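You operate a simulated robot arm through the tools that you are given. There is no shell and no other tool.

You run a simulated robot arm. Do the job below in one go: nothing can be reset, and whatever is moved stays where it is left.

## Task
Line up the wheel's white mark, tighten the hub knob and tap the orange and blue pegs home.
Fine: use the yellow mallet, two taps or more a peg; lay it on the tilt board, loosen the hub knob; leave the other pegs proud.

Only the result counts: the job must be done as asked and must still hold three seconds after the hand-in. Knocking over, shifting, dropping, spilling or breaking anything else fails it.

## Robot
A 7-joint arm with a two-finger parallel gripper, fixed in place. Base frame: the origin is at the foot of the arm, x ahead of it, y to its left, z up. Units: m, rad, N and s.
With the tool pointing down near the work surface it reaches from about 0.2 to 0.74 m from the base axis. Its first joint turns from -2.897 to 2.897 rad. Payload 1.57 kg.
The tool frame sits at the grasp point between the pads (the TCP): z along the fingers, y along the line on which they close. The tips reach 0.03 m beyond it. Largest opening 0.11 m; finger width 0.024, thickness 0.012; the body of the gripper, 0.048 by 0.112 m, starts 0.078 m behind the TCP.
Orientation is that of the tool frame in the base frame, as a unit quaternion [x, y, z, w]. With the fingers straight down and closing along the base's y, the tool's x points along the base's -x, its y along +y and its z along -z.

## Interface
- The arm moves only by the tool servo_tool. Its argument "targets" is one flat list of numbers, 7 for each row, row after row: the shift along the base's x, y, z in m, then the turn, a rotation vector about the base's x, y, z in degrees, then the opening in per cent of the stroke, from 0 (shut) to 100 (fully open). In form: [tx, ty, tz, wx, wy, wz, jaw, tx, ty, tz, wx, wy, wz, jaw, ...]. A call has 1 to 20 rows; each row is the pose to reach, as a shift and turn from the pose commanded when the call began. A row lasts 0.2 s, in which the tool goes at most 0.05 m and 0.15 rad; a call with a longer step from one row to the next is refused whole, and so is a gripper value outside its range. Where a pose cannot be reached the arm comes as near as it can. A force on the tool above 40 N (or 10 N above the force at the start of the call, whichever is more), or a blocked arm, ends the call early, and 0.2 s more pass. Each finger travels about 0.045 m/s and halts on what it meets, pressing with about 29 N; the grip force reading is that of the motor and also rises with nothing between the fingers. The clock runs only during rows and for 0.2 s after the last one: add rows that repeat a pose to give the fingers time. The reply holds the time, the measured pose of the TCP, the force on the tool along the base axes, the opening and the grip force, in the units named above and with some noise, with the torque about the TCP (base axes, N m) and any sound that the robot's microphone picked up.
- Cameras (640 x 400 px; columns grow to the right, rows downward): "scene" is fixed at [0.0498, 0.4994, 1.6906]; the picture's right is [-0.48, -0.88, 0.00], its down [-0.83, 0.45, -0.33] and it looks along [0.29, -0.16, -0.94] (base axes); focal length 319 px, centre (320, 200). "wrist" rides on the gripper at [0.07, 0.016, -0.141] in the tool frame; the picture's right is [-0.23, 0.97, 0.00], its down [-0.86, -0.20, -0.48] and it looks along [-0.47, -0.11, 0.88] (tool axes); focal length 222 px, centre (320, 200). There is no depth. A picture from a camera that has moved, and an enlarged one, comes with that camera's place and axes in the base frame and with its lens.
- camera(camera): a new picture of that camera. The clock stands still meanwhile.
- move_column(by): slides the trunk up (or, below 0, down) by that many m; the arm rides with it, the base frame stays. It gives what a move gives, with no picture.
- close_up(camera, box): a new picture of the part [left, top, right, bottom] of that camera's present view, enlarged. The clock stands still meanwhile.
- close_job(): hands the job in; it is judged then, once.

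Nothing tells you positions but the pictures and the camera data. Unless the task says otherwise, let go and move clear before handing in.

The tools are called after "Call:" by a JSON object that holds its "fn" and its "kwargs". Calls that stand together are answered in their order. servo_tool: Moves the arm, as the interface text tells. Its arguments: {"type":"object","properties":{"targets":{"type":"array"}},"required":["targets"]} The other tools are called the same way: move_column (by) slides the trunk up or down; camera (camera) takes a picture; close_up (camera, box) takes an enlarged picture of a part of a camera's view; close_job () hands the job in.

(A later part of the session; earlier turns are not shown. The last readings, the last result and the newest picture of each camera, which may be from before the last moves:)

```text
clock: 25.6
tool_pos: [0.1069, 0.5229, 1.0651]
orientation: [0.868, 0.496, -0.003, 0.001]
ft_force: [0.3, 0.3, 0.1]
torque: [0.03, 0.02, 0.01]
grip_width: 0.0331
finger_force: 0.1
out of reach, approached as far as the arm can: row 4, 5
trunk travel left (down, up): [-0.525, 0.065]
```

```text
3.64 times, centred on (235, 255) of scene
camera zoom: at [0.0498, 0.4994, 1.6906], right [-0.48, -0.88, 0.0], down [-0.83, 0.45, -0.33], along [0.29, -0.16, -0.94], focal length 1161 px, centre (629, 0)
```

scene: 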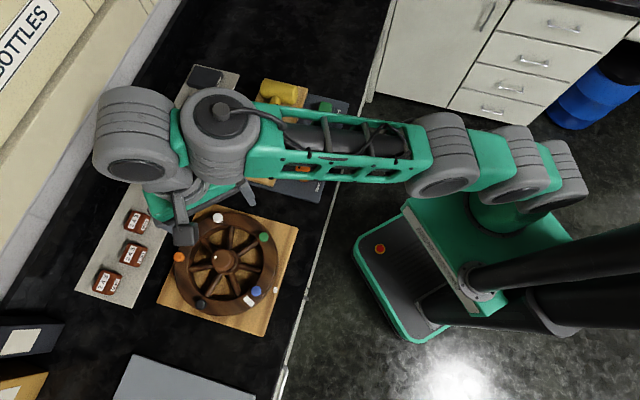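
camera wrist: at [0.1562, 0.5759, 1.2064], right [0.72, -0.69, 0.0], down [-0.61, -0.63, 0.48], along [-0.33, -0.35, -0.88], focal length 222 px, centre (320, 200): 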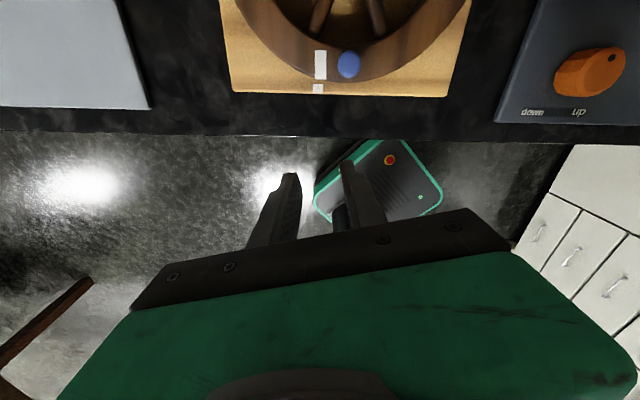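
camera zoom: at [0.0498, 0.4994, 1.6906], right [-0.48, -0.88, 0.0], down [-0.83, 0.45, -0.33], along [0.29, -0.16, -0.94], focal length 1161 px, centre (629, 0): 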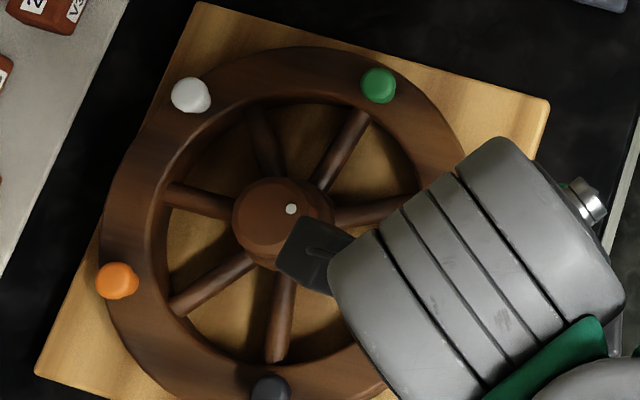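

Now the camera is right above the marks with negligible parallax. Zooming in.

Call:
{"fn": "close_up", "kwargs": {"camera": "wrist", "box": [280, 40, 380, 100]}}

Call:
{"fn": "close_up", "kwargs": {"camera": "wrist", "box": [220, 0, 480, 110]}}

```text
6.40 times, centred on (330, 70) of wrist
camera zoom: at [0.1562, 0.5759, 1.2064], right [0.72, -0.69, 0.0], down [-0.61, -0.63, 0.48], along [-0.33, -0.35, -0.88], focal length 1422 px, centre (256, 1032)
```

zoom: 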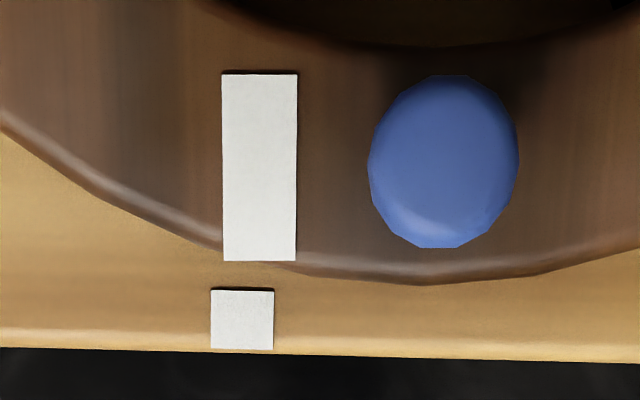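

```text
2.46 times, centred on (350, 55) of wrist
camera zoom: at [0.1562, 0.5759, 1.2064], right [0.72, -0.69, 0.0], down [-0.61, -0.63, 0.48], along [-0.33, -0.35, -0.88], focal length 547 px, centre (246, 557)
```

zoom: 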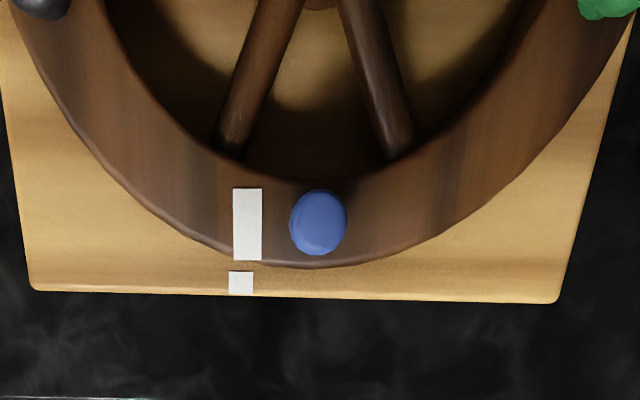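

From directly above, the wheel mark is past the reference by about 2.4 mm (≈1.3° too far CCW). I want it tighter than that, so I'll back the knob off part-way, nudge the wheel back 1.3°, and retighten.

Call:
{"fn": "servo_tool", "kwargs": {"targets": [0.03, 0.023, 0, 0, 0, 0, 50, 0.06, 0.047, -0.02, 0, 0, 0, 65, 0.09, 0.07, -0.04, 0, 0, 0, 75, 0.12, 0.093, -0.045, 0, 0, 0, 75, 0.145, 0.112, -0.045, 0, 0, 0, 75, 0.1511, 0.1171, -0.058, 0, 0, 0, 75, 0.1511, 0.1171, -0.07, 0, 0, 0, 75, 0.1511, 0.1171, -0.082, 0, 0, 0, 75, 0.1511, 0.1171, -0.082, 0, 0, 0, 40, 0.1511, 0.1171, -0.082, 0, 0, 0, 0, 0.1511, 0.1171, -0.082, 0, 0, 0, 0, 0.1511, 0.1171, -0.082, 0, 0, 0, 0, 0.1511, 0.1171, -0.082, 0, 0, 0, 0]}}

Call:
{"fn": "close_up", "kwargs": {"camera": "wrist", "box": [220, 60, 420, 220]}}

```text
clock: 28.4
tool_pos: [0.2573, 0.6393, 0.9812]
orientation: [0.868, 0.496, -0.003, 0.001]
ft_force: [2.8, -1.9, -1.8]
torque: [-0.08, -0.13, 0.0]
grip_width: 0.046
finger_force: 39.2
out of reach, approached as far as the arm can: row 6
trunk travel left (down, up): [-0.525, 0.065]
```

```text
2.50 times, centred on (320, 140) of wrist
camera zoom: at [0.3064, 0.6917, 1.1226], right [0.72, -0.69, 0.0], down [-0.61, -0.63, 0.48], along [-0.33, -0.35, -0.88], focal length 555 px, centre (320, 350)
```

zoom: 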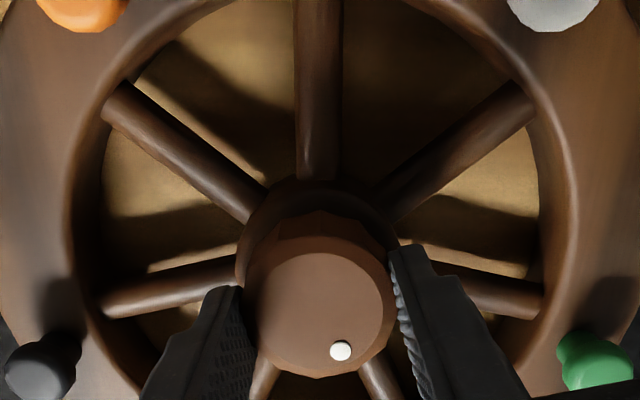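

Gripped again. Turning the knob 48° counter-clockwise to ease it.

Call:
{"fn": "servo_tool", "kwargs": {"targets": [0, 0, 0, 0, 0, 8, 0, 0, 0, 0, 0, 0, 16, 0, 0, 0, 0, 0, 0, 24, 0, 0, 0, 0, 0, 0, 32, 0, 0, 0, 0, 0, 0, 40, 0, 0, 0, 0, 0, 0, 48, 0, 0, 0, 0, 0, 0, 48, 0]}}

Call:
{"fn": "camera", "kwargs": {"camera": "wrist"}}

```text
clock: 29.9
tool_pos: [0.258, 0.6387, 0.9819]
orientation: [0.591, 0.806, -0.002, 0.001]
ft_force: [9.2, -19.6, 1.2]
torque: [-0.95, -0.09, 0.03]
grip_width: 0.0463
finger_force: 45.5
trunk travel left (down, up): [-0.525, 0.065]
```

```text
taken
camera wrist: at [0.2524, 0.711, 1.1227], right [1.0, 0.08, 0.0], down [0.07, -0.87, 0.48], along [0.04, -0.48, -0.88], focal length 222 px, centre (320, 200)
```

wrist: 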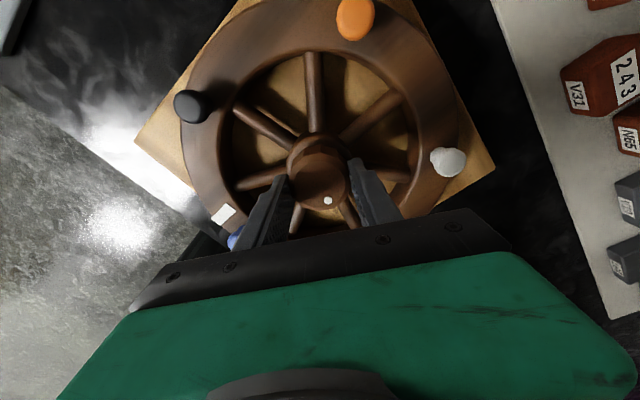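

The knob is eased. I'll release it, go up and over to straddle the blue peg again with the jaws tangential.

Call:
{"fn": "servo_tool", "kwargs": {"targets": [0, 0, 0, 0, 0, 0, 40, 0, 0, 0, 0, 0, 0, 75, 0, 0, 0, 0, 0, 0, 75, 0, 0, 0.02, 0, 0, 0, 75, 0, 0, 0.04, 0, 0, 0, 75, -0.01, -0.01, 0.045, 0, 0, -8, 75, -0.02, -0.02, 0.045, 0, 0, -16, 75, -0.03, -0.03, 0.045, 0, 0, -24, 75, -0.04, -0.04, 0.045, 0, 0, -32, 60, -0.05, -0.05, 0.045, 0, 0, -40, 41, -0.06, -0.06, 0.045, 0, 0, -48, 41, -0.07, -0.07, 0.045, 0, 0, -56, 41, -0.0716, -0.0732, 0.045, 0, 0, -62, 41, -0.0716, -0.0732, 0.045, 0, 0, -62, 41, -0.0716, -0.0732, 0.02, 0, 0, -62, 41, -0.0716, -0.0732, 0.0, 0, 0, -62, 41, -0.0716, -0.0732, -0.0125, 0, 0, -62, 41, -0.0716, -0.0732, -0.0125, 0, 0, -62, 41]}}

Call:
{"fn": "camera", "kwargs": {"camera": "wrist"}}

Call:
{"fn": "close_up", "kwargs": {"camera": "wrist", "box": [220, 90, 420, 220]}}

```text
clock: 33.8
tool_pos: [0.1855, 0.5735, 0.9724]
orientation: [0.922, 0.387, -0.003, 0.004]
ft_force: [-0.1, 1.1, -0.1]
torque: [-0.03, -0.02, -0.01]
grip_width: 0.045
finger_force: 0.1
out of reach, approached as far as the arm can: row 9, 17, 18
trunk travel left (down, up): [-0.525, 0.065]
```

```text
taken
camera wrist: at [0.2459, 0.6128, 1.1126], right [0.54, -0.84, 0.01], down [-0.74, -0.47, 0.48], along [-0.41, -0.26, -0.87], focal length 222 px, centre (320, 200)
```

wrist: 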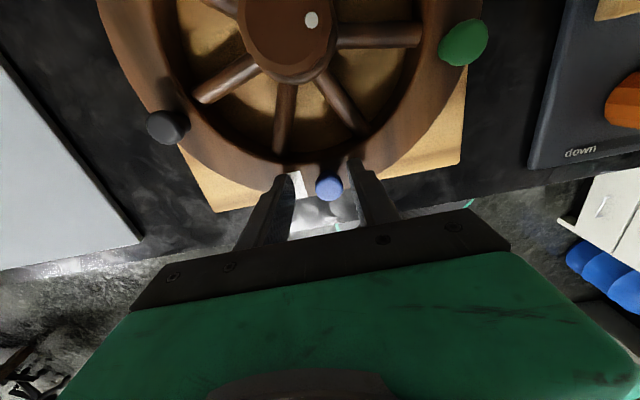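

```text
3.08 times, centred on (320, 155) of wrist
camera zoom: at [0.2459, 0.6128, 1.1126], right [0.54, -0.84, 0.01], down [-0.74, -0.47, 0.48], along [-0.41, -0.26, -0.87], focal length 684 px, centre (320, 338)
```

zoom: 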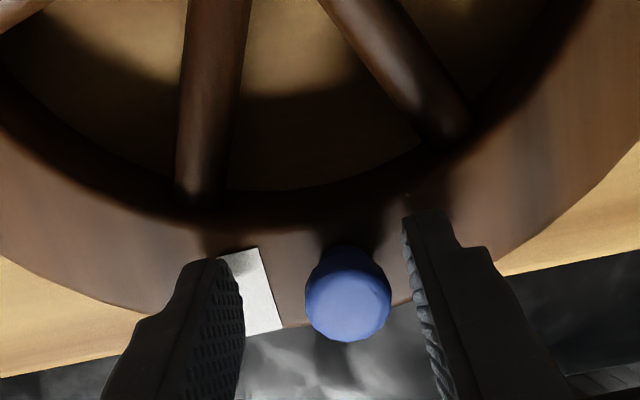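

The jaws straddle the peg (slightly off centre). I'll nudge clockwise in small steps, starting with 5 mm, and compare the peg position.

Call:
{"fn": "servo_tool", "kwargs": {"targets": [-0.0018, 0.0017, 0, 0, 0, 0, 41, -0.0036, 0.0035, 0, 0, 0, 0, 41, -0.0036, 0.0035, 0, 0, 0, 0, 41]}}

Call:
{"fn": "close_up", "kwargs": {"camera": "wrist", "box": [220, 90, 420, 220]}}

```text
clock: 34.5
tool_pos: [0.1819, 0.5752, 0.9718]
orientation: [0.922, 0.387, -0.002, 0.002]
ft_force: [0.0, 1.0, -0.2]
torque: [0.01, -0.02, 0.01]
grip_width: 0.045
finger_force: 0.0
trunk travel left (down, up): [-0.525, 0.065]
```

```text
3.08 times, centred on (320, 155) of wrist
camera zoom: at [0.2427, 0.6156, 1.1126], right [0.54, -0.84, 0.0], down [-0.74, -0.47, 0.48], along [-0.41, -0.26, -0.88], focal length 684 px, centre (320, 338)
```

zoom: 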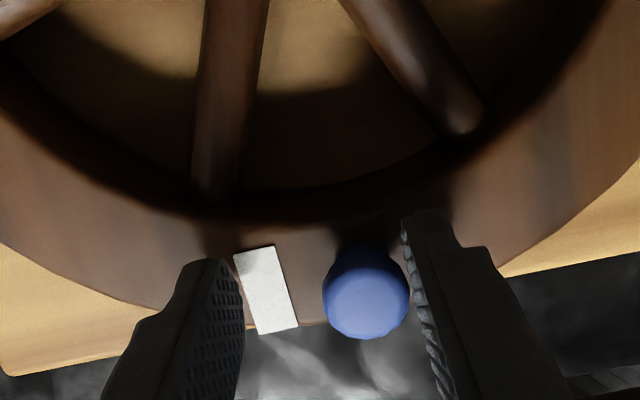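

The peg now almost touches the right finger. One more small step of 3 mm.

Call:
{"fn": "servo_tool", "kwargs": {"targets": [-0.0011, 0.001, 0, 0, 0, 0, 41, -0.0021, 0.0021, 0, 0, 0, 0, 41, -0.0021, 0.0021, 0, 0, 0, 0, 41]}}

Call:
{"fn": "close_up", "kwargs": {"camera": "wrist", "box": [220, 90, 420, 220]}}

Call:
{"fn": "close_up", "kwargs": {"camera": "scene", "box": [180, 200, 290, 310]}}

```text
clock: 35.4
tool_pos: [0.1795, 0.5772, 0.9721]
orientation: [0.922, 0.387, -0.001, 0.002]
ft_force: [0.9, -0.1, 0.9]
torque: [-0.02, -0.02, 0.01]
grip_width: 0.0457
finger_force: 1.2
trunk travel left (down, up): [-0.525, 0.065]
```

```text
3.08 times, centred on (320, 155) of wrist
camera zoom: at [0.2405, 0.6169, 1.1127], right [0.54, -0.84, 0.0], down [-0.74, -0.47, 0.48], along [-0.41, -0.26, -0.88], focal length 684 px, centre (320, 338)
```

zoom: 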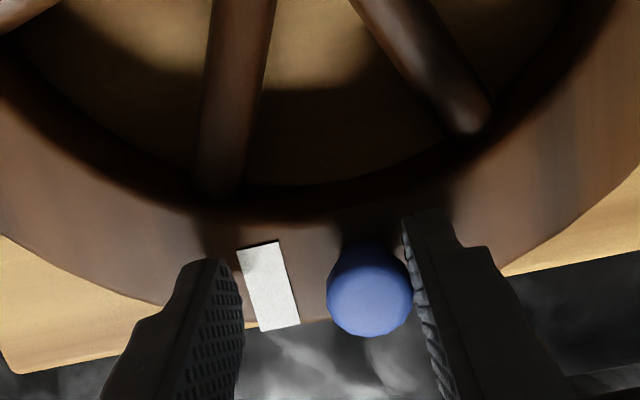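

```text
3.64 times, centred on (235, 255) of scene
camera zoom: at [0.0498, 0.4994, 1.6906], right [-0.48, -0.88, 0.0], down [-0.83, 0.45, -0.33], along [0.29, -0.16, -0.94], focal length 1161 px, centre (629, 0)
```

zoom: 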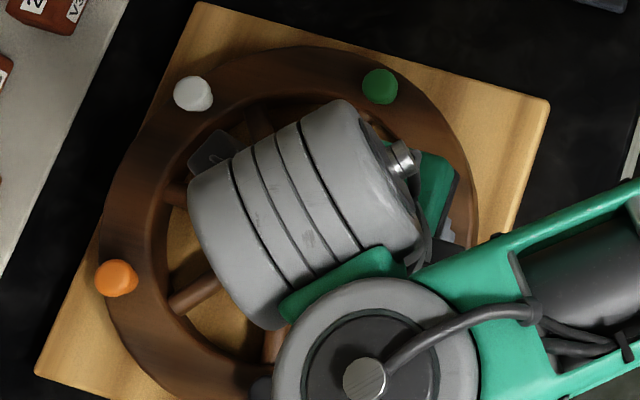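

Contact made and the wheel has moved about 1–1.3° back. I'll back off, lift, and check the marks from above again.

Call:
{"fn": "servo_tool", "kwargs": {"targets": [0.0025, -0.0022, 0, 0, 0, 0, 41, 0.004, -0.003, 0.02, 0, 0, 0, 41, 0.003, -0.003, 0.05, 0, 0, 0, 41, -0.01, -0.01, 0.075, 0, 0, 4, 35, -0.03, -0.025, 0.093, 0, 0, 10, 30, -0.055, -0.045, 0.093, 0, 0, 14, 30, -0.0726, -0.0543, 0.093, 0, 0, 14, 30, -0.0726, -0.0543, 0.093, 0, 0, 14, 30]}}

Call:
{"fn": "close_up", "kwargs": {"camera": "wrist", "box": [280, 40, 380, 100]}}

```text
clock: 37.1
tool_pos: [0.1063, 0.5224, 1.0667]
orientation: [0.868, 0.496, -0.001, 0.001]
ft_force: [0.3, -0.2, -0.3]
torque: [-0.03, -0.03, 0.03]
grip_width: 0.0331
finger_force: 0.1
trunk travel left (down, up): [-0.525, 0.065]
```

```text
6.40 times, centred on (330, 70) of wrist
camera zoom: at [0.1559, 0.5753, 1.2069], right [0.72, -0.69, 0.0], down [-0.6, -0.63, 0.48], along [-0.33, -0.35, -0.88], focal length 1422 px, centre (256, 1032)
```

zoom: 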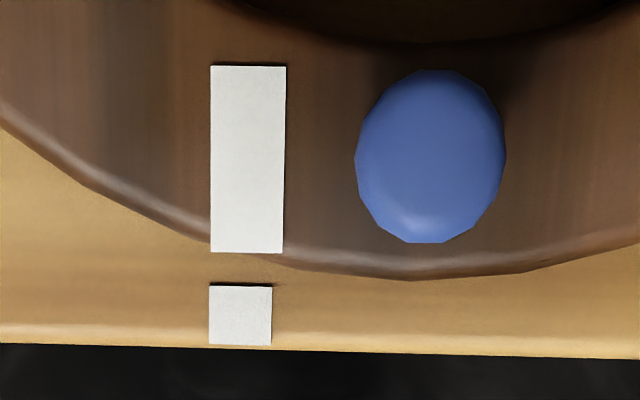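

Remaining offset is only about 0.5° – good. Now back to the hub knob to retighten.

Call:
{"fn": "servo_tool", "kwargs": {"targets": [0.03, 0.023, 0, 0, 0, 8, 50, 0.06, 0.047, -0.02, 0, 0, 16, 65, 0.09, 0.07, -0.04, 0, 0, 24, 75, 0.12, 0.093, -0.045, 0, 0, 32, 75, 0.145, 0.112, -0.045, 0, 0, 40, 75, 0.1517, 0.1176, -0.058, 0, 0, 48, 75, 0.1517, 0.1176, -0.072, 0, 0, 48, 75, 0.1517, 0.1176, -0.0847, 0, 0, 48, 75, 0.1517, 0.1176, -0.0847, 0, 0, 48, 40, 0.1517, 0.1176, -0.0847, 0, 0, 48, 0, 0.1517, 0.1176, -0.0847, 0, 0, 48, 0, 0.1517, 0.1176, -0.0847, 0, 0, 48, 0, 0.1517, 0.1176, -0.0847, 0, 0, 48, 0]}}

Call:
{"fn": "close_up", "kwargs": {"camera": "wrist", "box": [220, 60, 420, 220]}}

```text
clock: 40.0
tool_pos: [0.2597, 0.6403, 0.9792]
orientation: [0.591, 0.807, -0.002, 0.002]
ft_force: [-7.3, -3.6, -1.6]
torque: [-0.11, 0.38, 0.0]
grip_width: 0.0463
finger_force: 39.3
trunk travel left (down, up): [-0.525, 0.065]
```

```text
2.50 times, centred on (320, 140) of wrist
camera zoom: at [0.2516, 0.7129, 1.1208], right [1.0, 0.08, 0.0], down [0.07, -0.87, 0.48], along [0.04, -0.48, -0.88], focal length 555 px, centre (320, 350)
```

zoom: 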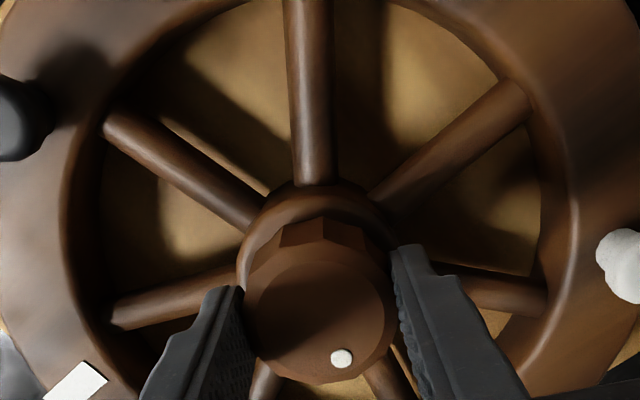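

Gripped on the knob. Tightening clockwise until it comes up against its stop.

Call:
{"fn": "servo_tool", "kwargs": {"targets": [-0.001, 0, 0, 0, 0, -8, 0, -0.001, 0, 0, 0, 0, -16, 0, -0.001, 0, 0, 0, 0, -24, 0, -0.001, 0, 0, 0, 0, -32, 0, -0.001, 0, 0, 0, 0, -40, 0, -0.001, 0, 0, 0, 0, -48, 0, -0.001, 0, 0, 0, 0, -54, 0, -0.001, 0, 0, 0, 0, -58, 0, -0.001, 0, 0, 0, 0, -58, 0]}}

Call:
{"fn": "camera", "kwargs": {"camera": "wrist"}}

```text
clock: 42.0
tool_pos: [0.2586, 0.6397, 0.9795]
orientation: [0.908, 0.419, 0.0, 0.0]
ft_force: [3.5, 22.3, -0.2]
torque: [1.04, 0.14, 1.27]
grip_width: 0.0473
finger_force: 44.9
out of reach, approached as far as the arm can: row 8, 9
trunk travel left (down, up): [-0.525, 0.065]
```

```text
taken
camera wrist: at [0.3149, 0.6826, 1.1214], right [0.59, -0.81, 0.0], down [-0.71, -0.52, 0.48], along [-0.38, -0.28, -0.88], focal length 222 px, centre (320, 200)
```

wrist: 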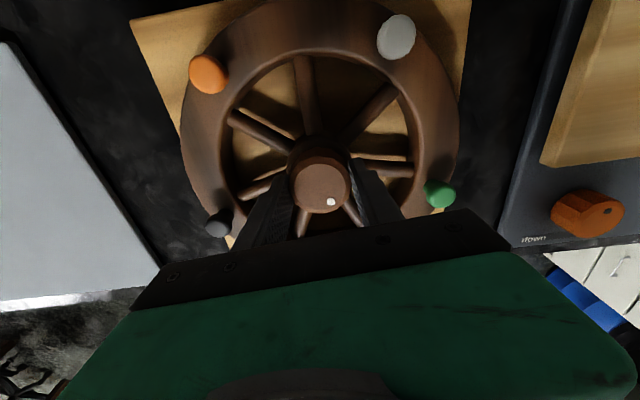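

The knob is tight again (1.27 N·m at its stop). Next I release it, rise and travel over to the mallet with the jaws turned to close across its handle (yaw −45°).

Call:
{"fn": "servo_tool", "kwargs": {"targets": [0, 0, 0, 0, 0, 0, 40, 0, 0, 0, 0, 0, 0, 75, 0, 0, 0, 0, 0, 0, 75, 0, -0.005, 0.02, 0, 0, 0, 75, 0, -0.01, 0.045, 0, 0, 0, 75, 0, -0.03, 0.075, 0, 0, 4, 75, 0.03, -0.06, 0.09, 0, 0, 12, 75, 0.06, -0.09, 0.09, 0, 0, 20, 75, 0.09, -0.12, 0.09, 0, 0, 28, 75, 0.12, -0.15, 0.09, 0, 0, 36, 75, 0.15, -0.18, 0.09, 0, 0, 44, 75, 0.18, -0.2, 0.09, 0, 0, 52, 75, 0.21, -0.22, 0.09, 0, 0, 60, 75, 0.24, -0.24, 0.09, 0, 0, 68, 75, 0.26, -0.25, 0.09, 0, 0, 76, 75, 0.28, -0.26, 0.09, 0, 0, 84, 75, 0.29, -0.27, 0.09, 0, 0, 85, 75, 0.29, -0.27, 0.09, 0, 0, 85, 75]}}

Call:
{"fn": "camera", "kwargs": {"camera": "wrist"}}

Call:
{"fn": "camera", "kwargs": {"camera": "scene"}}

Call:
{"fn": "close_up", "kwargs": {"camera": "scene", "box": [180, 200, 290, 310]}}

```text
clock: 45.8
tool_pos: [0.5488, 0.3671, 1.0686]
orientation: [0.385, 0.923, 0.0, 0.001]
ft_force: [0.4, -0.8, 0.1]
torque: [-0.01, -0.02, -0.01]
grip_width: 0.0824
finger_force: 0.0
trunk travel left (down, up): [-0.525, 0.065]
```

```text
taken
camera wrist: at [0.5102, 0.4288, 1.2092], right [0.85, 0.52, 0.0], down [0.46, -0.75, 0.48], along [0.25, -0.41, -0.88], focal length 222 px, centre (320, 200)
```

wrist: 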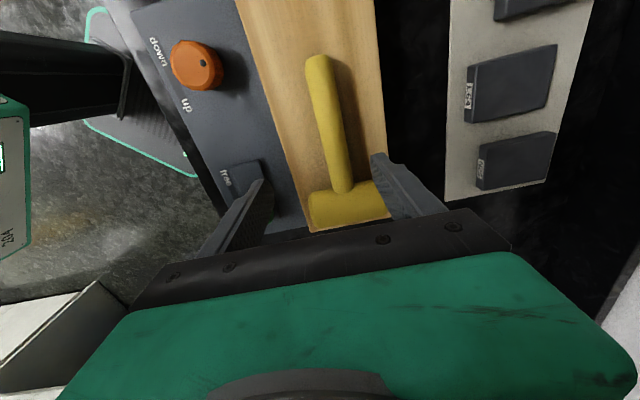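

```text
taken
```

scene: 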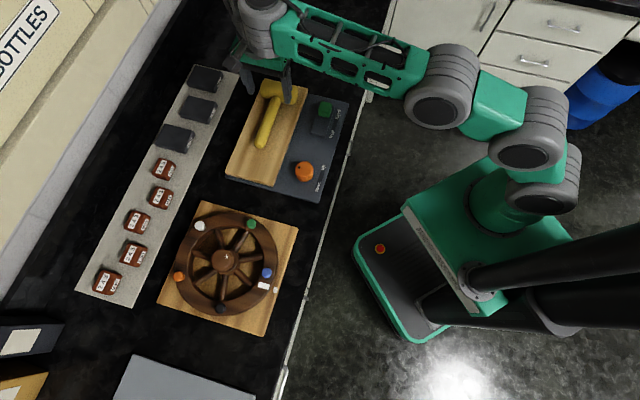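

```text
3.64 times, centred on (235, 255) of scene
camera zoom: at [0.0498, 0.4994, 1.6906], right [-0.48, -0.88, 0.0], down [-0.83, 0.45, -0.33], along [0.29, -0.16, -0.94], focal length 1161 px, centre (629, 0)
```

zoom: 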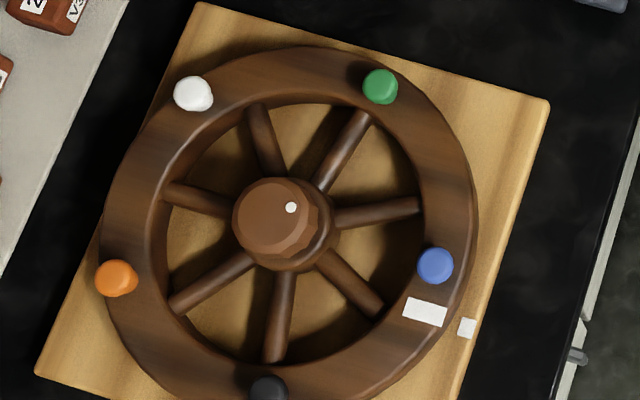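

The wheel looks well lined up and locked. Now I zoom in on the mallet and tilt board from both cameras.

Call:
{"fn": "close_up", "kwargs": {"camera": "wrist", "box": [230, 20, 430, 240]}}

Call:
{"fn": "close_up", "kwargs": {"camera": "scene", "box": [220, 70, 350, 200]}}

Call:
{"fn": "close_up", "kwargs": {"camera": "wrist", "box": [130, 0, 290, 200]}}

```text
1.82 times, centred on (330, 130) of wrist
camera zoom: at [0.5102, 0.4288, 1.2092], right [0.85, 0.52, 0.0], down [0.46, -0.75, 0.48], along [0.25, -0.41, -0.88], focal length 404 px, centre (302, 327)
```

zoom: 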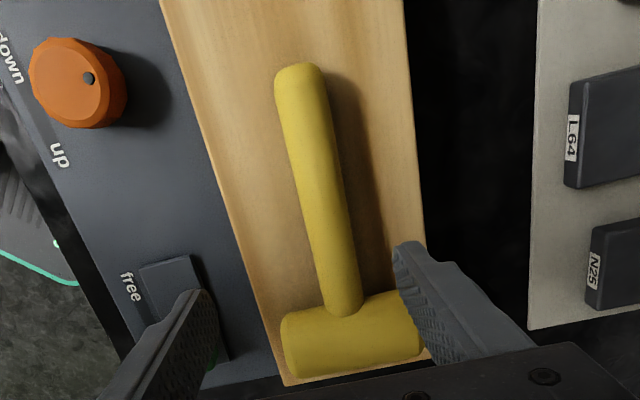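

```text
3.08 times, centred on (285, 135) of scene
camera zoom: at [0.0498, 0.4994, 1.6906], right [-0.48, -0.88, 0.0], down [-0.83, 0.45, -0.33], along [0.29, -0.16, -0.94], focal length 982 px, centre (428, 400)
```

zoom: 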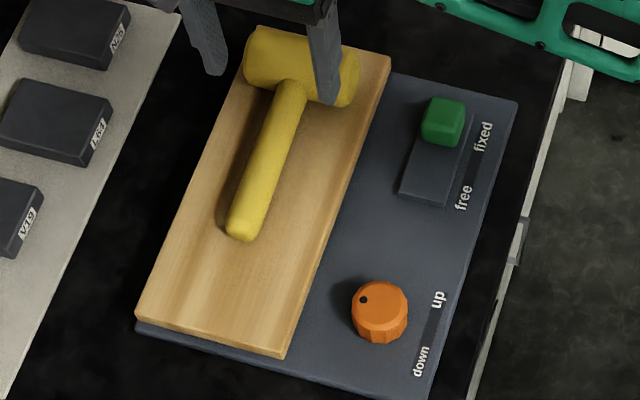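

```text
2.00 times, centred on (210, 100) of wrist
camera zoom: at [0.5102, 0.4288, 1.2092], right [0.85, 0.52, 0.0], down [0.46, -0.75, 0.48], along [0.25, -0.41, -0.88], focal length 444 px, centre (540, 400)
```

zoom: 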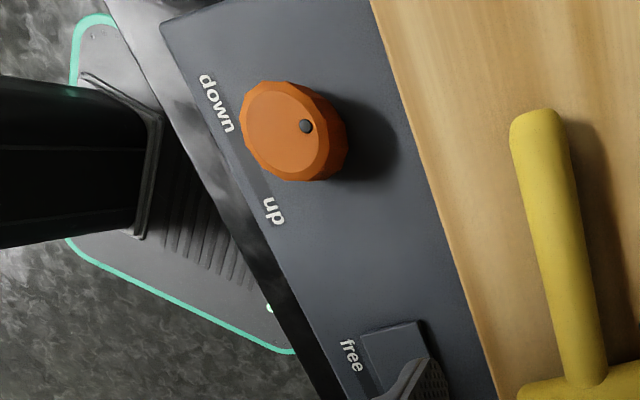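

The mallet lies on the wooden tilt board (slider at "fixed"), handle running from ≈(0.50, 0.44) to the head at ≈(0.63, 0.31). I'll move over the handle and get a second, lower view to pin down its height.

Call:
{"fn": "servo_tool", "kwargs": {"targets": [-0.009, 0.0215, -0.024, 0, 0, 0, 75, -0.0183, 0.0429, -0.048, 0, 0, 0, 75, -0.0183, 0.0429, -0.048, 0, 0, 0, 75]}}

Call:
{"fn": "camera", "kwargs": {"camera": "wrist"}}

Call:
{"fn": "close_up", "kwargs": {"camera": "wrist", "box": [220, 60, 420, 220]}}

Call:
{"fn": "close_up", "kwargs": {"camera": "scene", "box": [220, 70, 350, 200]}}

```text
clock: 46.5
tool_pos: [0.5311, 0.4107, 1.0213]
orientation: [0.387, 0.922, 0.0, 0.0]
ft_force: [0.7, 0.1, 0.3]
torque: [-0.02, 0.02, 0.04]
grip_width: 0.0824
finger_force: 0.1
trunk travel left (down, up): [-0.525, 0.065]
```

```text
taken
camera wrist: at [0.4921, 0.4742, 1.1624], right [0.85, 0.52, 0.0], down [0.46, -0.75, 0.48], along [0.25, -0.41, -0.88], focal length 222 px, centre (320, 200)
```

wrist: 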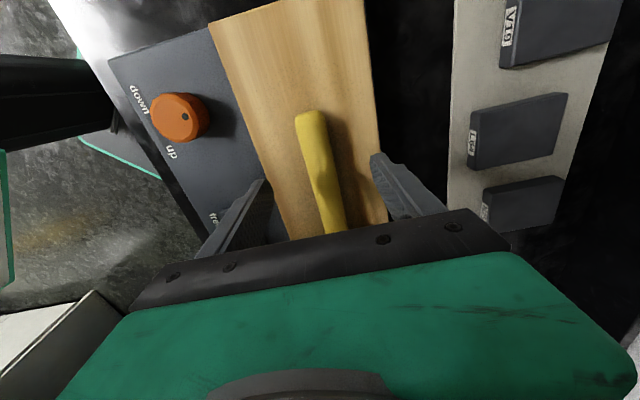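

```text
2.50 times, centred on (320, 140) of wrist
camera zoom: at [0.4921, 0.4742, 1.1624], right [0.85, 0.52, 0.0], down [0.46, -0.75, 0.48], along [0.25, -0.41, -0.88], focal length 555 px, centre (320, 350)
```

zoom: 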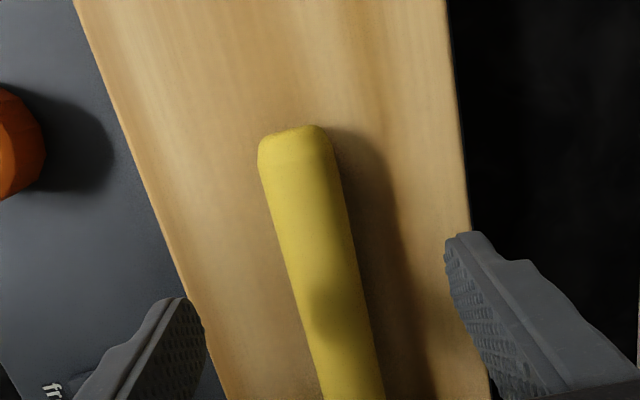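

```text
3.08 times, centred on (285, 135) of scene
camera zoom: at [0.0498, 0.4994, 1.6906], right [-0.48, -0.88, 0.0], down [-0.83, 0.45, -0.33], along [0.29, -0.16, -0.94], focal length 982 px, centre (428, 400)
```

zoom: 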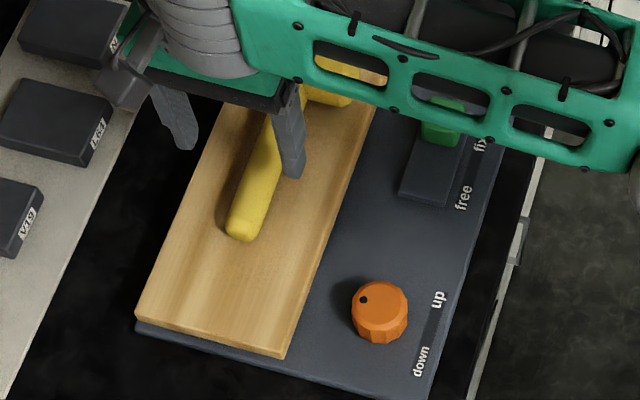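

The handle end is at z≈0.93, with its axis 2–3 mm to one side of the tool. I'll centre over the handle and descend part-way (tips ≈0.94) for another look.

Call:
{"fn": "servo_tool", "kwargs": {"targets": [-0.0022, -0.0014, -0.02, 0, 0, -0.8, 75, -0.0022, -0.0014, -0.04, 0, 0, -0.8, 65, -0.0022, -0.0014, -0.051, 0, 0, -0.8, 60, -0.0022, -0.0014, -0.051, 0, 0, -0.8, 60]}}

Call:
{"fn": "close_up", "kwargs": {"camera": "wrist", "box": [220, 60, 420, 240]}}

Call:
{"fn": "close_up", "kwargs": {"camera": "scene", "box": [230, 80, 310, 160]}}

```text
clock: 47.5
tool_pos: [0.5287, 0.4096, 0.9716]
orientation: [0.394, 0.919, -0.001, 0.001]
ft_force: [-0.1, -0.1, 0.3]
torque: [0.02, 0.01, -0.04]
grip_width: 0.0661
finger_force: 0.2
trunk travel left (down, up): [-0.525, 0.065]
```

```text
2.22 times, centred on (320, 150) of wrist
camera zoom: at [0.49, 0.4721, 1.1122], right [0.86, 0.51, 0.0], down [0.45, -0.75, 0.48], along [0.25, -0.41, -0.88], focal length 494 px, centre (320, 311)
```

zoom: 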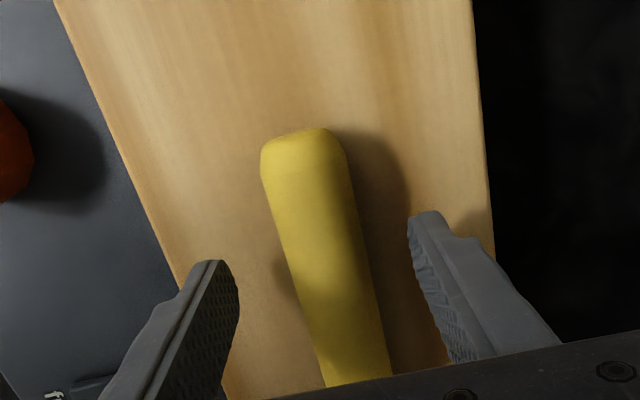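

```text
5.00 times, centred on (270, 120) of scene
camera zoom: at [0.0498, 0.4994, 1.6906], right [-0.48, -0.88, 0.0], down [-0.83, 0.45, -0.33], along [0.29, -0.16, -0.94], focal length 1596 px, centre (570, 600)
```

zoom: 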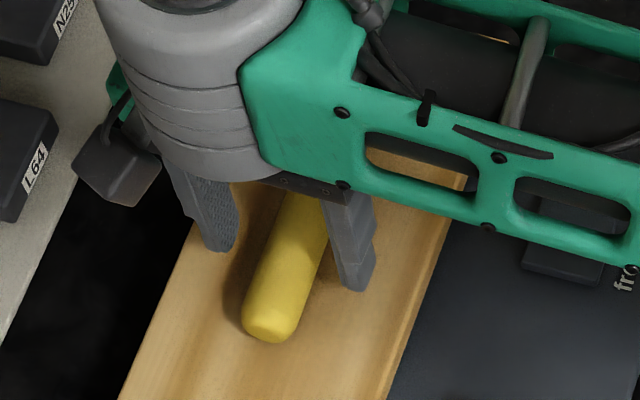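

Jaws straddle the handle (about 3 cm thick) with good clearance. I'll descend slowly to tips ≈0.917 and look before closing.

Call:
{"fn": "servo_tool", "kwargs": {"targets": [0, 0, -0.008, 0, 0, 0, 60, 0, 0, -0.016, 0, 0, 0, 60, 0, 0, -0.0245, 0, 0, 0, 60, 0, 0, -0.0245, 0, 0, 0, 60]}}

Call:
{"fn": "close_up", "kwargs": {"camera": "wrist", "box": [220, 60, 420, 240]}}

Call:
{"fn": "close_up", "kwargs": {"camera": "scene", "box": [230, 80, 310, 160]}}

```text
clock: 48.5
tool_pos: [0.5273, 0.4089, 0.9498]
orientation: [0.393, 0.919, 0.002, 0.003]
ft_force: [1.9, -2.1, 25.0]
torque: [-0.54, 0.8, 0.14]
grip_width: 0.0659
finger_force: 0.1
trunk travel left (down, up): [-0.525, 0.065]
```

```text
2.22 times, centred on (320, 150) of wrist
camera zoom: at [0.4889, 0.4706, 1.0915], right [0.86, 0.51, 0.01], down [0.44, -0.76, 0.48], along [0.25, -0.41, -0.88], focal length 494 px, centre (320, 311)
```

zoom: 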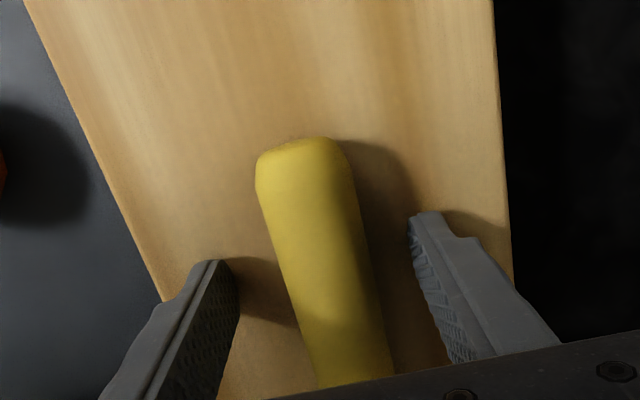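

```text
5.00 times, centred on (270, 120) of scene
camera zoom: at [0.0498, 0.4994, 1.6906], right [-0.48, -0.88, 0.0], down [-0.83, 0.45, -0.33], along [0.29, -0.16, -0.94], focal length 1596 px, centre (570, 600)
```

zoom: 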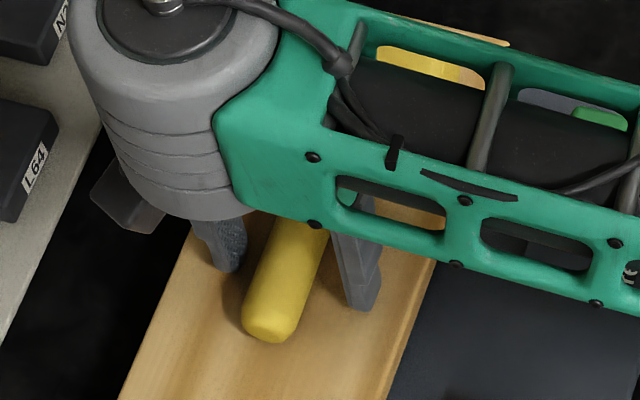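

The left fingertip is just touching the board (surface z≈0.92). I'll raise 6 mm off it and close on the handle.

Call:
{"fn": "servo_tool", "kwargs": {"targets": [0, 0, 0.003, 0, 0, 0, 60, 0, 0, 0.006, 0, 0, 0, 60, 0, 0, 0.006, 0, 0, 0, 40, 0, 0, 0.006, 0, 0, 0, 25, 0, 0, 0.006, 0, 0, 0, 0, 0, 0, 0.006, 0, 0, 0, 0, 0, 0, 0.006, 0, 0, 0, 0]}}

Call:
{"fn": "close_up", "kwargs": {"camera": "wrist", "box": [220, 60, 420, 240]}}

```text
clock: 50.1
tool_pos: [0.5261, 0.4077, 0.9509]
orientation: [0.393, 0.92, -0.001, 0.001]
ft_force: [0.4, 2.4, -0.5]
torque: [0.02, 0.11, 0.13]
grip_width: 0.0302
finger_force: 28.8
trunk travel left (down, up): [-0.525, 0.065]
```

```text
2.22 times, centred on (320, 150) of wrist
camera zoom: at [0.4893, 0.4718, 1.0912], right [0.86, 0.51, 0.0], down [0.45, -0.75, 0.48], along [0.24, -0.42, -0.88], focal length 494 px, centre (320, 311)
```

zoom: 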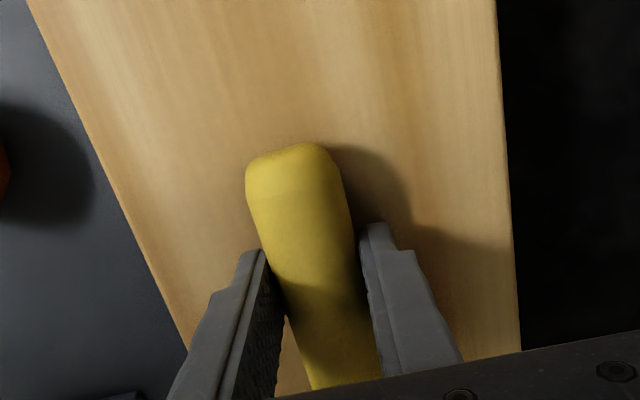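

Handle gripped at 0.0302 m with 29 N. Lifting gently and checking that the mallet comes along level.

Call:
{"fn": "servo_tool", "kwargs": {"targets": [0, 0, 0.01, 0, 0, 0, 0, 0, 0, 0.03, 0, 0, 0, 0, 0, 0, 0.06, 0, 0, 0, 0, 0, 0, 0.09, 0, 0, 0, 0, 0, 0, 0.09, 0, 0, 0, 0]}}

Call:
{"fn": "camera", "kwargs": {"camera": "scene"}}

Call:
{"fn": "camera", "kwargs": {"camera": "wrist"}}

```text
clock: 51.4
tool_pos: [0.5271, 0.4073, 1.0392]
orientation: [0.393, 0.919, 0.0, 0.002]
ft_force: [-0.8, -0.2, -2.8]
torque: [0.27, 0.23, -0.03]
grip_width: 0.0291
finger_force: 28.7
trunk travel left (down, up): [-0.525, 0.065]
```

```text
taken
```

scene: 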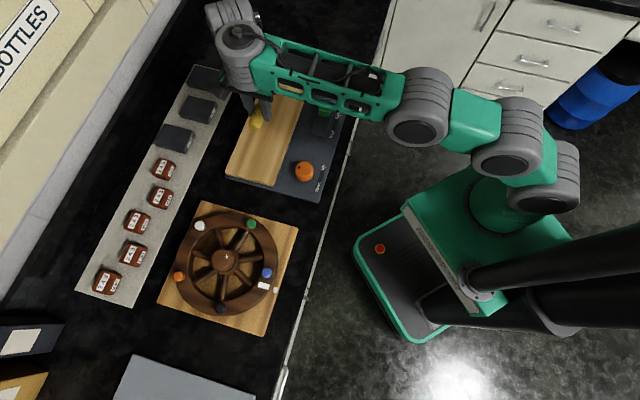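

```text
taken
camera wrist: at [0.4897, 0.4699, 1.181], right [0.86, 0.51, 0.0], down [0.45, -0.75, 0.48], along [0.25, -0.41, -0.88], focal length 222 px, centre (320, 200)
```

wrist: 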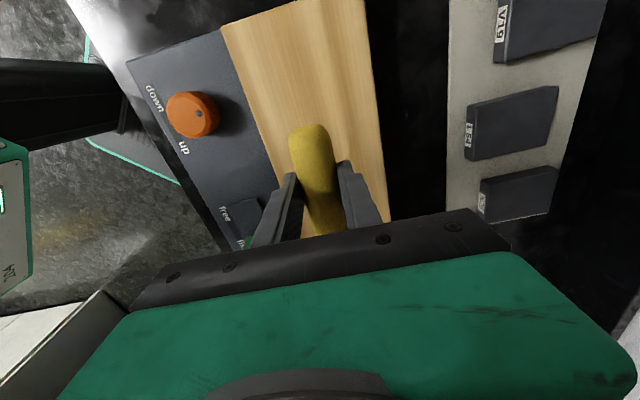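

The mallet is held (≈2.8 N weight, centre of mass ≈0.13 m ahead of the grip). I'll carry it high around to the near side of the wheel, turning so the head points along 48° with the head ending over the blue peg at ≈(0.185, 0.567).

Call:
{"fn": "servo_tool", "kwargs": {"targets": [-0.03, 0, 0.02, 0, 0, 0, 0, -0.06, 0, 0.03, 0, 0, 8, 0, -0.09, 0, 0.03, 0, 0, 16, 0, -0.12, 0, 0.03, 0, 0, 24, 0, -0.15, 0.005, 0.03, 0, 0, 32, 0, -0.18, 0.01, 0.03, 0, 0, 40, 0, -0.21, 0.015, 0.03, 0, 0, 48, 0, -0.24, 0.02, 0.03, 0, 0, 56, 0, -0.27, 0.025, 0.03, 0, 0, 64, 0, -0.3, 0.03, 0.03, 0, 0, 72, 0, -0.33, 0.035, 0.03, 0, 0, 80, 0, -0.36, 0.04, 0.03, 0, 0, 88, 0, -0.39, 0.045, 0.03, 0, 0, 94, 0, -0.42, 0.05, 0.03, 0, 0, 94, 0, -0.4344, 0.0572, 0.03, 0, 0, 94, 0, -0.4344, 0.0572, 0.03, 0, 0, 94, 0]}}

Call:
{"fn": "camera", "kwargs": {"camera": "scene"}}

Call:
{"fn": "camera", "kwargs": {"camera": "wrist"}}

```text
clock: 54.8
tool_pos: [0.092, 0.4647, 1.0722]
orientation: [-0.405, 0.914, 0.001, 0.002]
ft_force: [-0.1, 0.1, -2.1]
torque: [-0.26, 0.22, -0.05]
grip_width: 0.0292
finger_force: 28.8
trunk travel left (down, up): [-0.525, 0.065]
```

```text
taken
```

scene: 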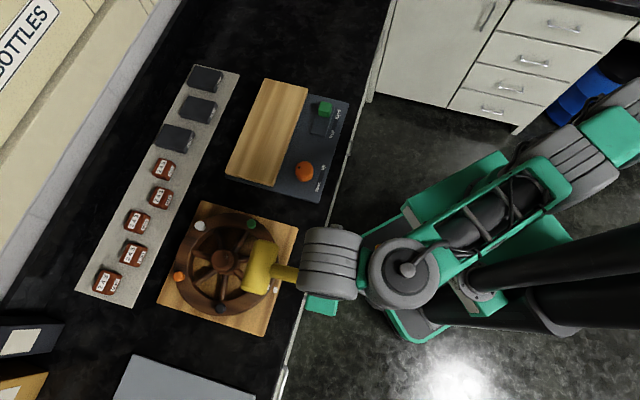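

```text
taken
camera wrist: at [0.0328, 0.4229, 1.2121], right [-0.57, 0.82, 0.0], down [0.72, 0.5, 0.48], along [0.4, 0.27, -0.88], focal length 222 px, centre (320, 200)
```

wrist: 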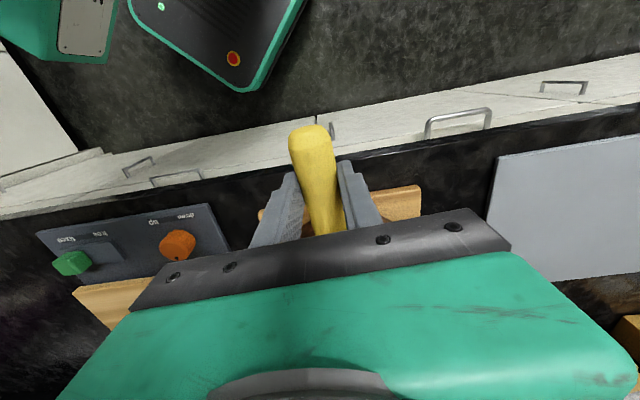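

The head is now in clear scene view near the blue peg. Zooming to fix the head's position and level.

Call:
{"fn": "close_up", "kwargs": {"camera": "scene", "box": [200, 210, 320, 320]}}

Call:
{"fn": "close_up", "kwargs": {"camera": "wrist", "box": [240, 100, 400, 240]}}

Call:
{"fn": "close_up", "kwargs": {"camera": "scene", "box": [220, 70, 350, 200]}}

```text
3.64 times, centred on (260, 265) of scene
camera zoom: at [0.0498, 0.4994, 1.6906], right [-0.48, -0.88, 0.0], down [-0.83, 0.45, -0.33], along [0.29, -0.16, -0.94], focal length 1161 px, centre (538, -36)
```

zoom: 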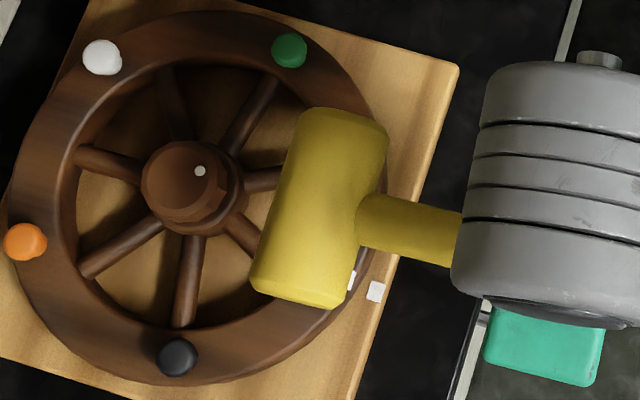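

```text
2.86 times, centred on (320, 170) of wrist
camera zoom: at [0.0328, 0.4229, 1.2121], right [-0.57, 0.82, 0.0], down [0.72, 0.5, 0.48], along [0.4, 0.27, -0.88], focal length 635 px, centre (320, 286)
```

zoom: 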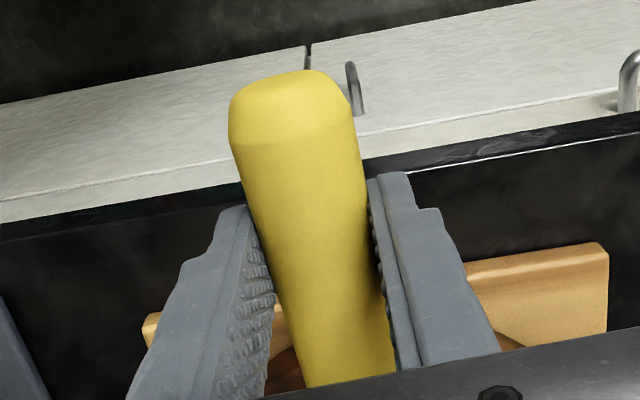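

```text
3.08 times, centred on (285, 135) of scene
camera zoom: at [0.0498, 0.4994, 1.6906], right [-0.48, -0.88, 0.0], down [-0.83, 0.45, -0.33], along [0.29, -0.16, -0.94], focal length 982 px, centre (428, 400)
```

zoom: 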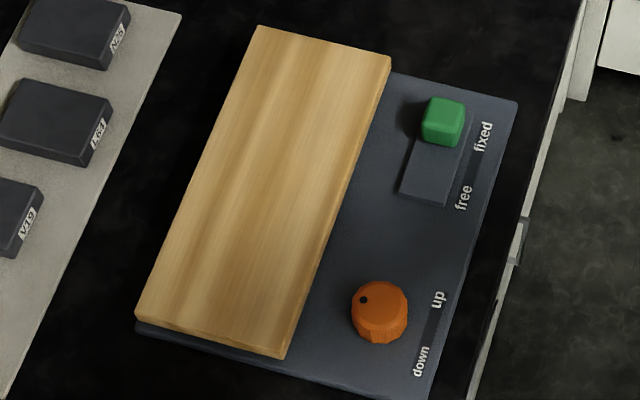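

The head centre sits at ≈(0.185, 0.565), right above the blue peg, and the mallet hasn't drooped. I'll lower until the head is about 1.5 cm above the peg.

Call:
{"fn": "servo_tool", "kwargs": {"targets": [0, 0.001, -0.03, 0, 0, 0, 0, 0, 0.001, -0.06, 0, 0, 0, 0, 0, 0.001, -0.077, 0, 0, 0, 0, 0, 0.001, -0.077, 0, 0, 0, 0]}}

Call:
{"fn": "close_up", "kwargs": {"camera": "scene", "box": [200, 210, 320, 320]}}

Call:
{"fn": "camera", "kwargs": {"camera": "wrist"}}

```text
clock: 55.8
tool_pos: [0.0916, 0.468, 1.0307]
orientation: [-0.404, 0.915, -0.005, 0.002]
ft_force: [-0.1, 0.2, -2.6]
torque: [-0.26, 0.2, -0.04]
grip_width: 0.0291
finger_force: 28.7
out of reach, approached as far as the arm can: row 2, 3, 4
trunk travel left (down, up): [-0.525, 0.065]
```

```text
3.64 times, centred on (260, 265) of scene
camera zoom: at [0.0498, 0.4994, 1.6906], right [-0.48, -0.88, 0.0], down [-0.83, 0.45, -0.33], along [0.29, -0.16, -0.94], focal length 1161 px, centre (538, -36)
```

zoom: 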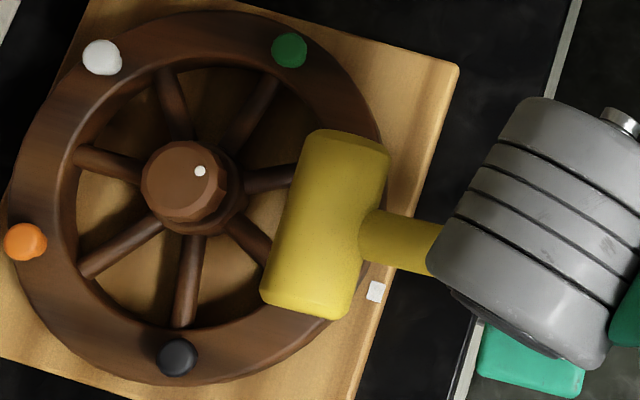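

```text
taken
camera wrist: at [0.0304, 0.4295, 1.1721], right [-0.57, 0.82, -0.01], down [0.72, 0.5, 0.48], along [0.4, 0.27, -0.88], focal length 222 px, centre (320, 200)
```

wrist: 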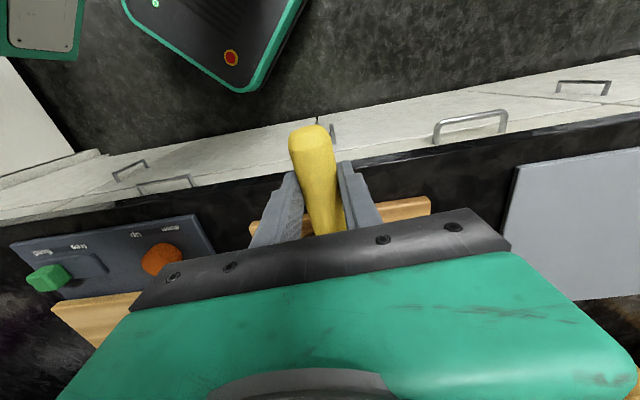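

At this close radius the arm can't go low enough. I'll instead strike blue from the left side of the wheel (head pointing along −25°, tool at ≈(0.06, 0.625)), which is within comfortable reach. Raising and swinging around.

Call:
{"fn": "servo_tool", "kwargs": {"targets": [0, 0.01, 0.03, 0, 0, 0, 0, 0, 0.03, 0.05, 0, 0, -8, 0, -0.005, 0.05, 0.05, 0, 0, -16, 0, -0.01, 0.07, 0.05, 0, 0, -24, 0, -0.015, 0.09, 0.05, 0, 0, -32, 0, -0.02, 0.11, 0.05, 0, 0, -40, 0, -0.025, 0.13, 0.05, 0, 0, -48, 0, -0.03, 0.15, 0.05, 0, 0, -56, 0, -0.0312, 0.1571, 0.05, 0, 0, -64, 0, -0.0312, 0.1571, 0.05, 0, 0, -72.5, 0, -0.0312, 0.1571, 0.05, 0, 0, -72.5, 0]}}

Call:
{"fn": "camera", "kwargs": {"camera": "scene"}}

Call:
{"fn": "close_up", "kwargs": {"camera": "scene", "box": [180, 210, 320, 350]}}

Call:
{"fn": "camera", "kwargs": {"camera": "wrist"}}

```text
clock: 58.1
tool_pos: [0.0594, 0.627, 1.0815]
orientation: [0.216, 0.976, 0.0, 0.002]
ft_force: [-0.2, -0.2, -3.2]
torque: [0.15, 0.32, 0.08]
grip_width: 0.0291
finger_force: 28.9
trunk travel left (down, up): [-0.525, 0.065]
```

```text
taken
```

scene: 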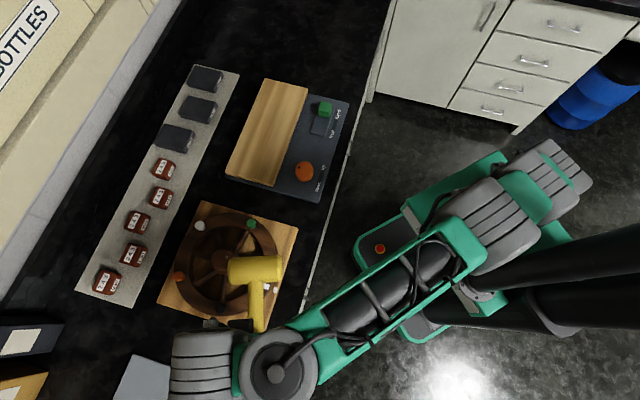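

```text
2.86 times, centred on (250, 280) of scene
camera zoom: at [0.0498, 0.4994, 1.6906], right [-0.48, -0.88, 0.0], down [-0.83, 0.45, -0.33], along [0.29, -0.16, -0.94], focal length 912 px, centre (520, -29)
```

zoom: 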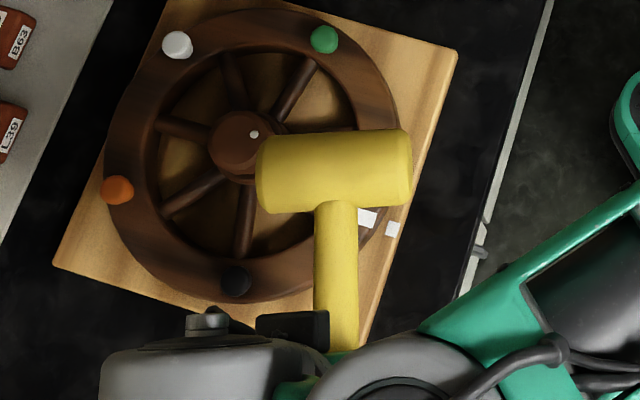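

```text
taken
camera wrist: at [0.0019, 0.6716, 1.2219], right [0.62, 0.79, 0.0], down [0.69, -0.54, 0.48], along [0.38, -0.3, -0.88], focal length 222 px, centre (320, 200)
```

wrist: 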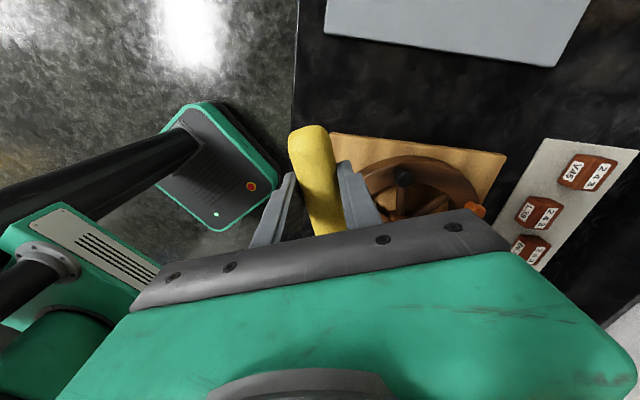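

The head is over the blue peg within a few millimetres. I'll shift (+3, −3 mm) and lower until the head is around 1.5 cm above the peg.

Call:
{"fn": "servo_tool", "kwargs": {"targets": [0.003, -0.003, -0.03, 0, 0, 0, 0, 0.003, -0.003, -0.06, 0, 0, 0, 0, 0.003, -0.003, -0.0855, 0, 0, 0, 0, 0.003, -0.003, -0.0855, 0, 0, 0, 0]}}

Call:
{"fn": "close_up", "kwargs": {"camera": "scene", "box": [180, 210, 320, 350]}}

Call:
{"fn": "camera", "kwargs": {"camera": "wrist"}}

```text
clock: 59.1
tool_pos: [0.0628, 0.6216, 0.9961]
orientation: [0.214, 0.977, -0.001, 0.002]
ft_force: [-1.0, 2.7, -0.1]
torque: [0.08, -0.02, 0.27]
grip_width: 0.029
finger_force: 28.4
trunk travel left (down, up): [-0.525, 0.065]
```

```text
2.86 times, centred on (250, 280) of scene
camera zoom: at [0.0498, 0.4994, 1.6906], right [-0.48, -0.88, 0.0], down [-0.83, 0.45, -0.33], along [0.29, -0.16, -0.94], focal length 912 px, centre (520, -29)
```

zoom: 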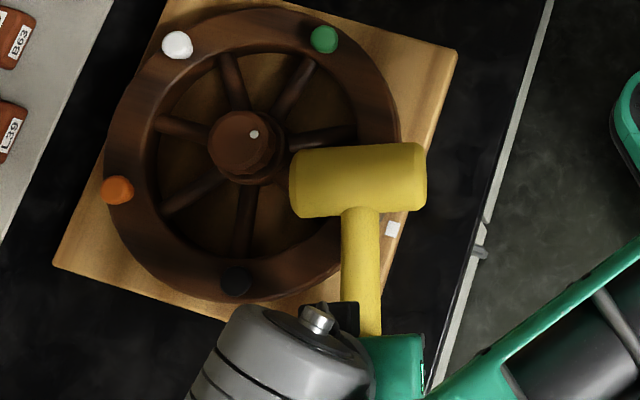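

```text
taken
camera wrist: at [0.0044, 0.6679, 1.1371], right [0.61, 0.79, 0.0], down [0.69, -0.54, 0.48], along [0.38, -0.29, -0.88], focal length 222 px, centre (320, 200)
```

wrist: 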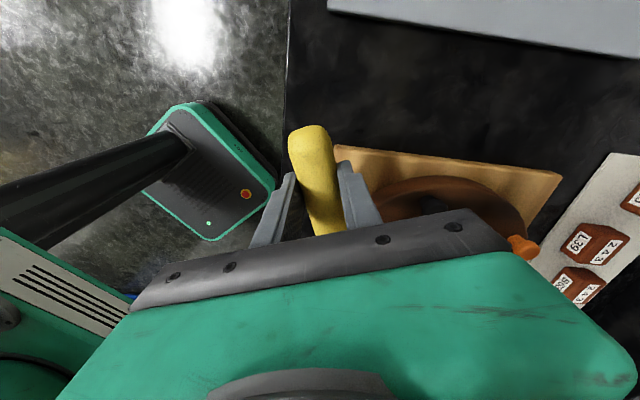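

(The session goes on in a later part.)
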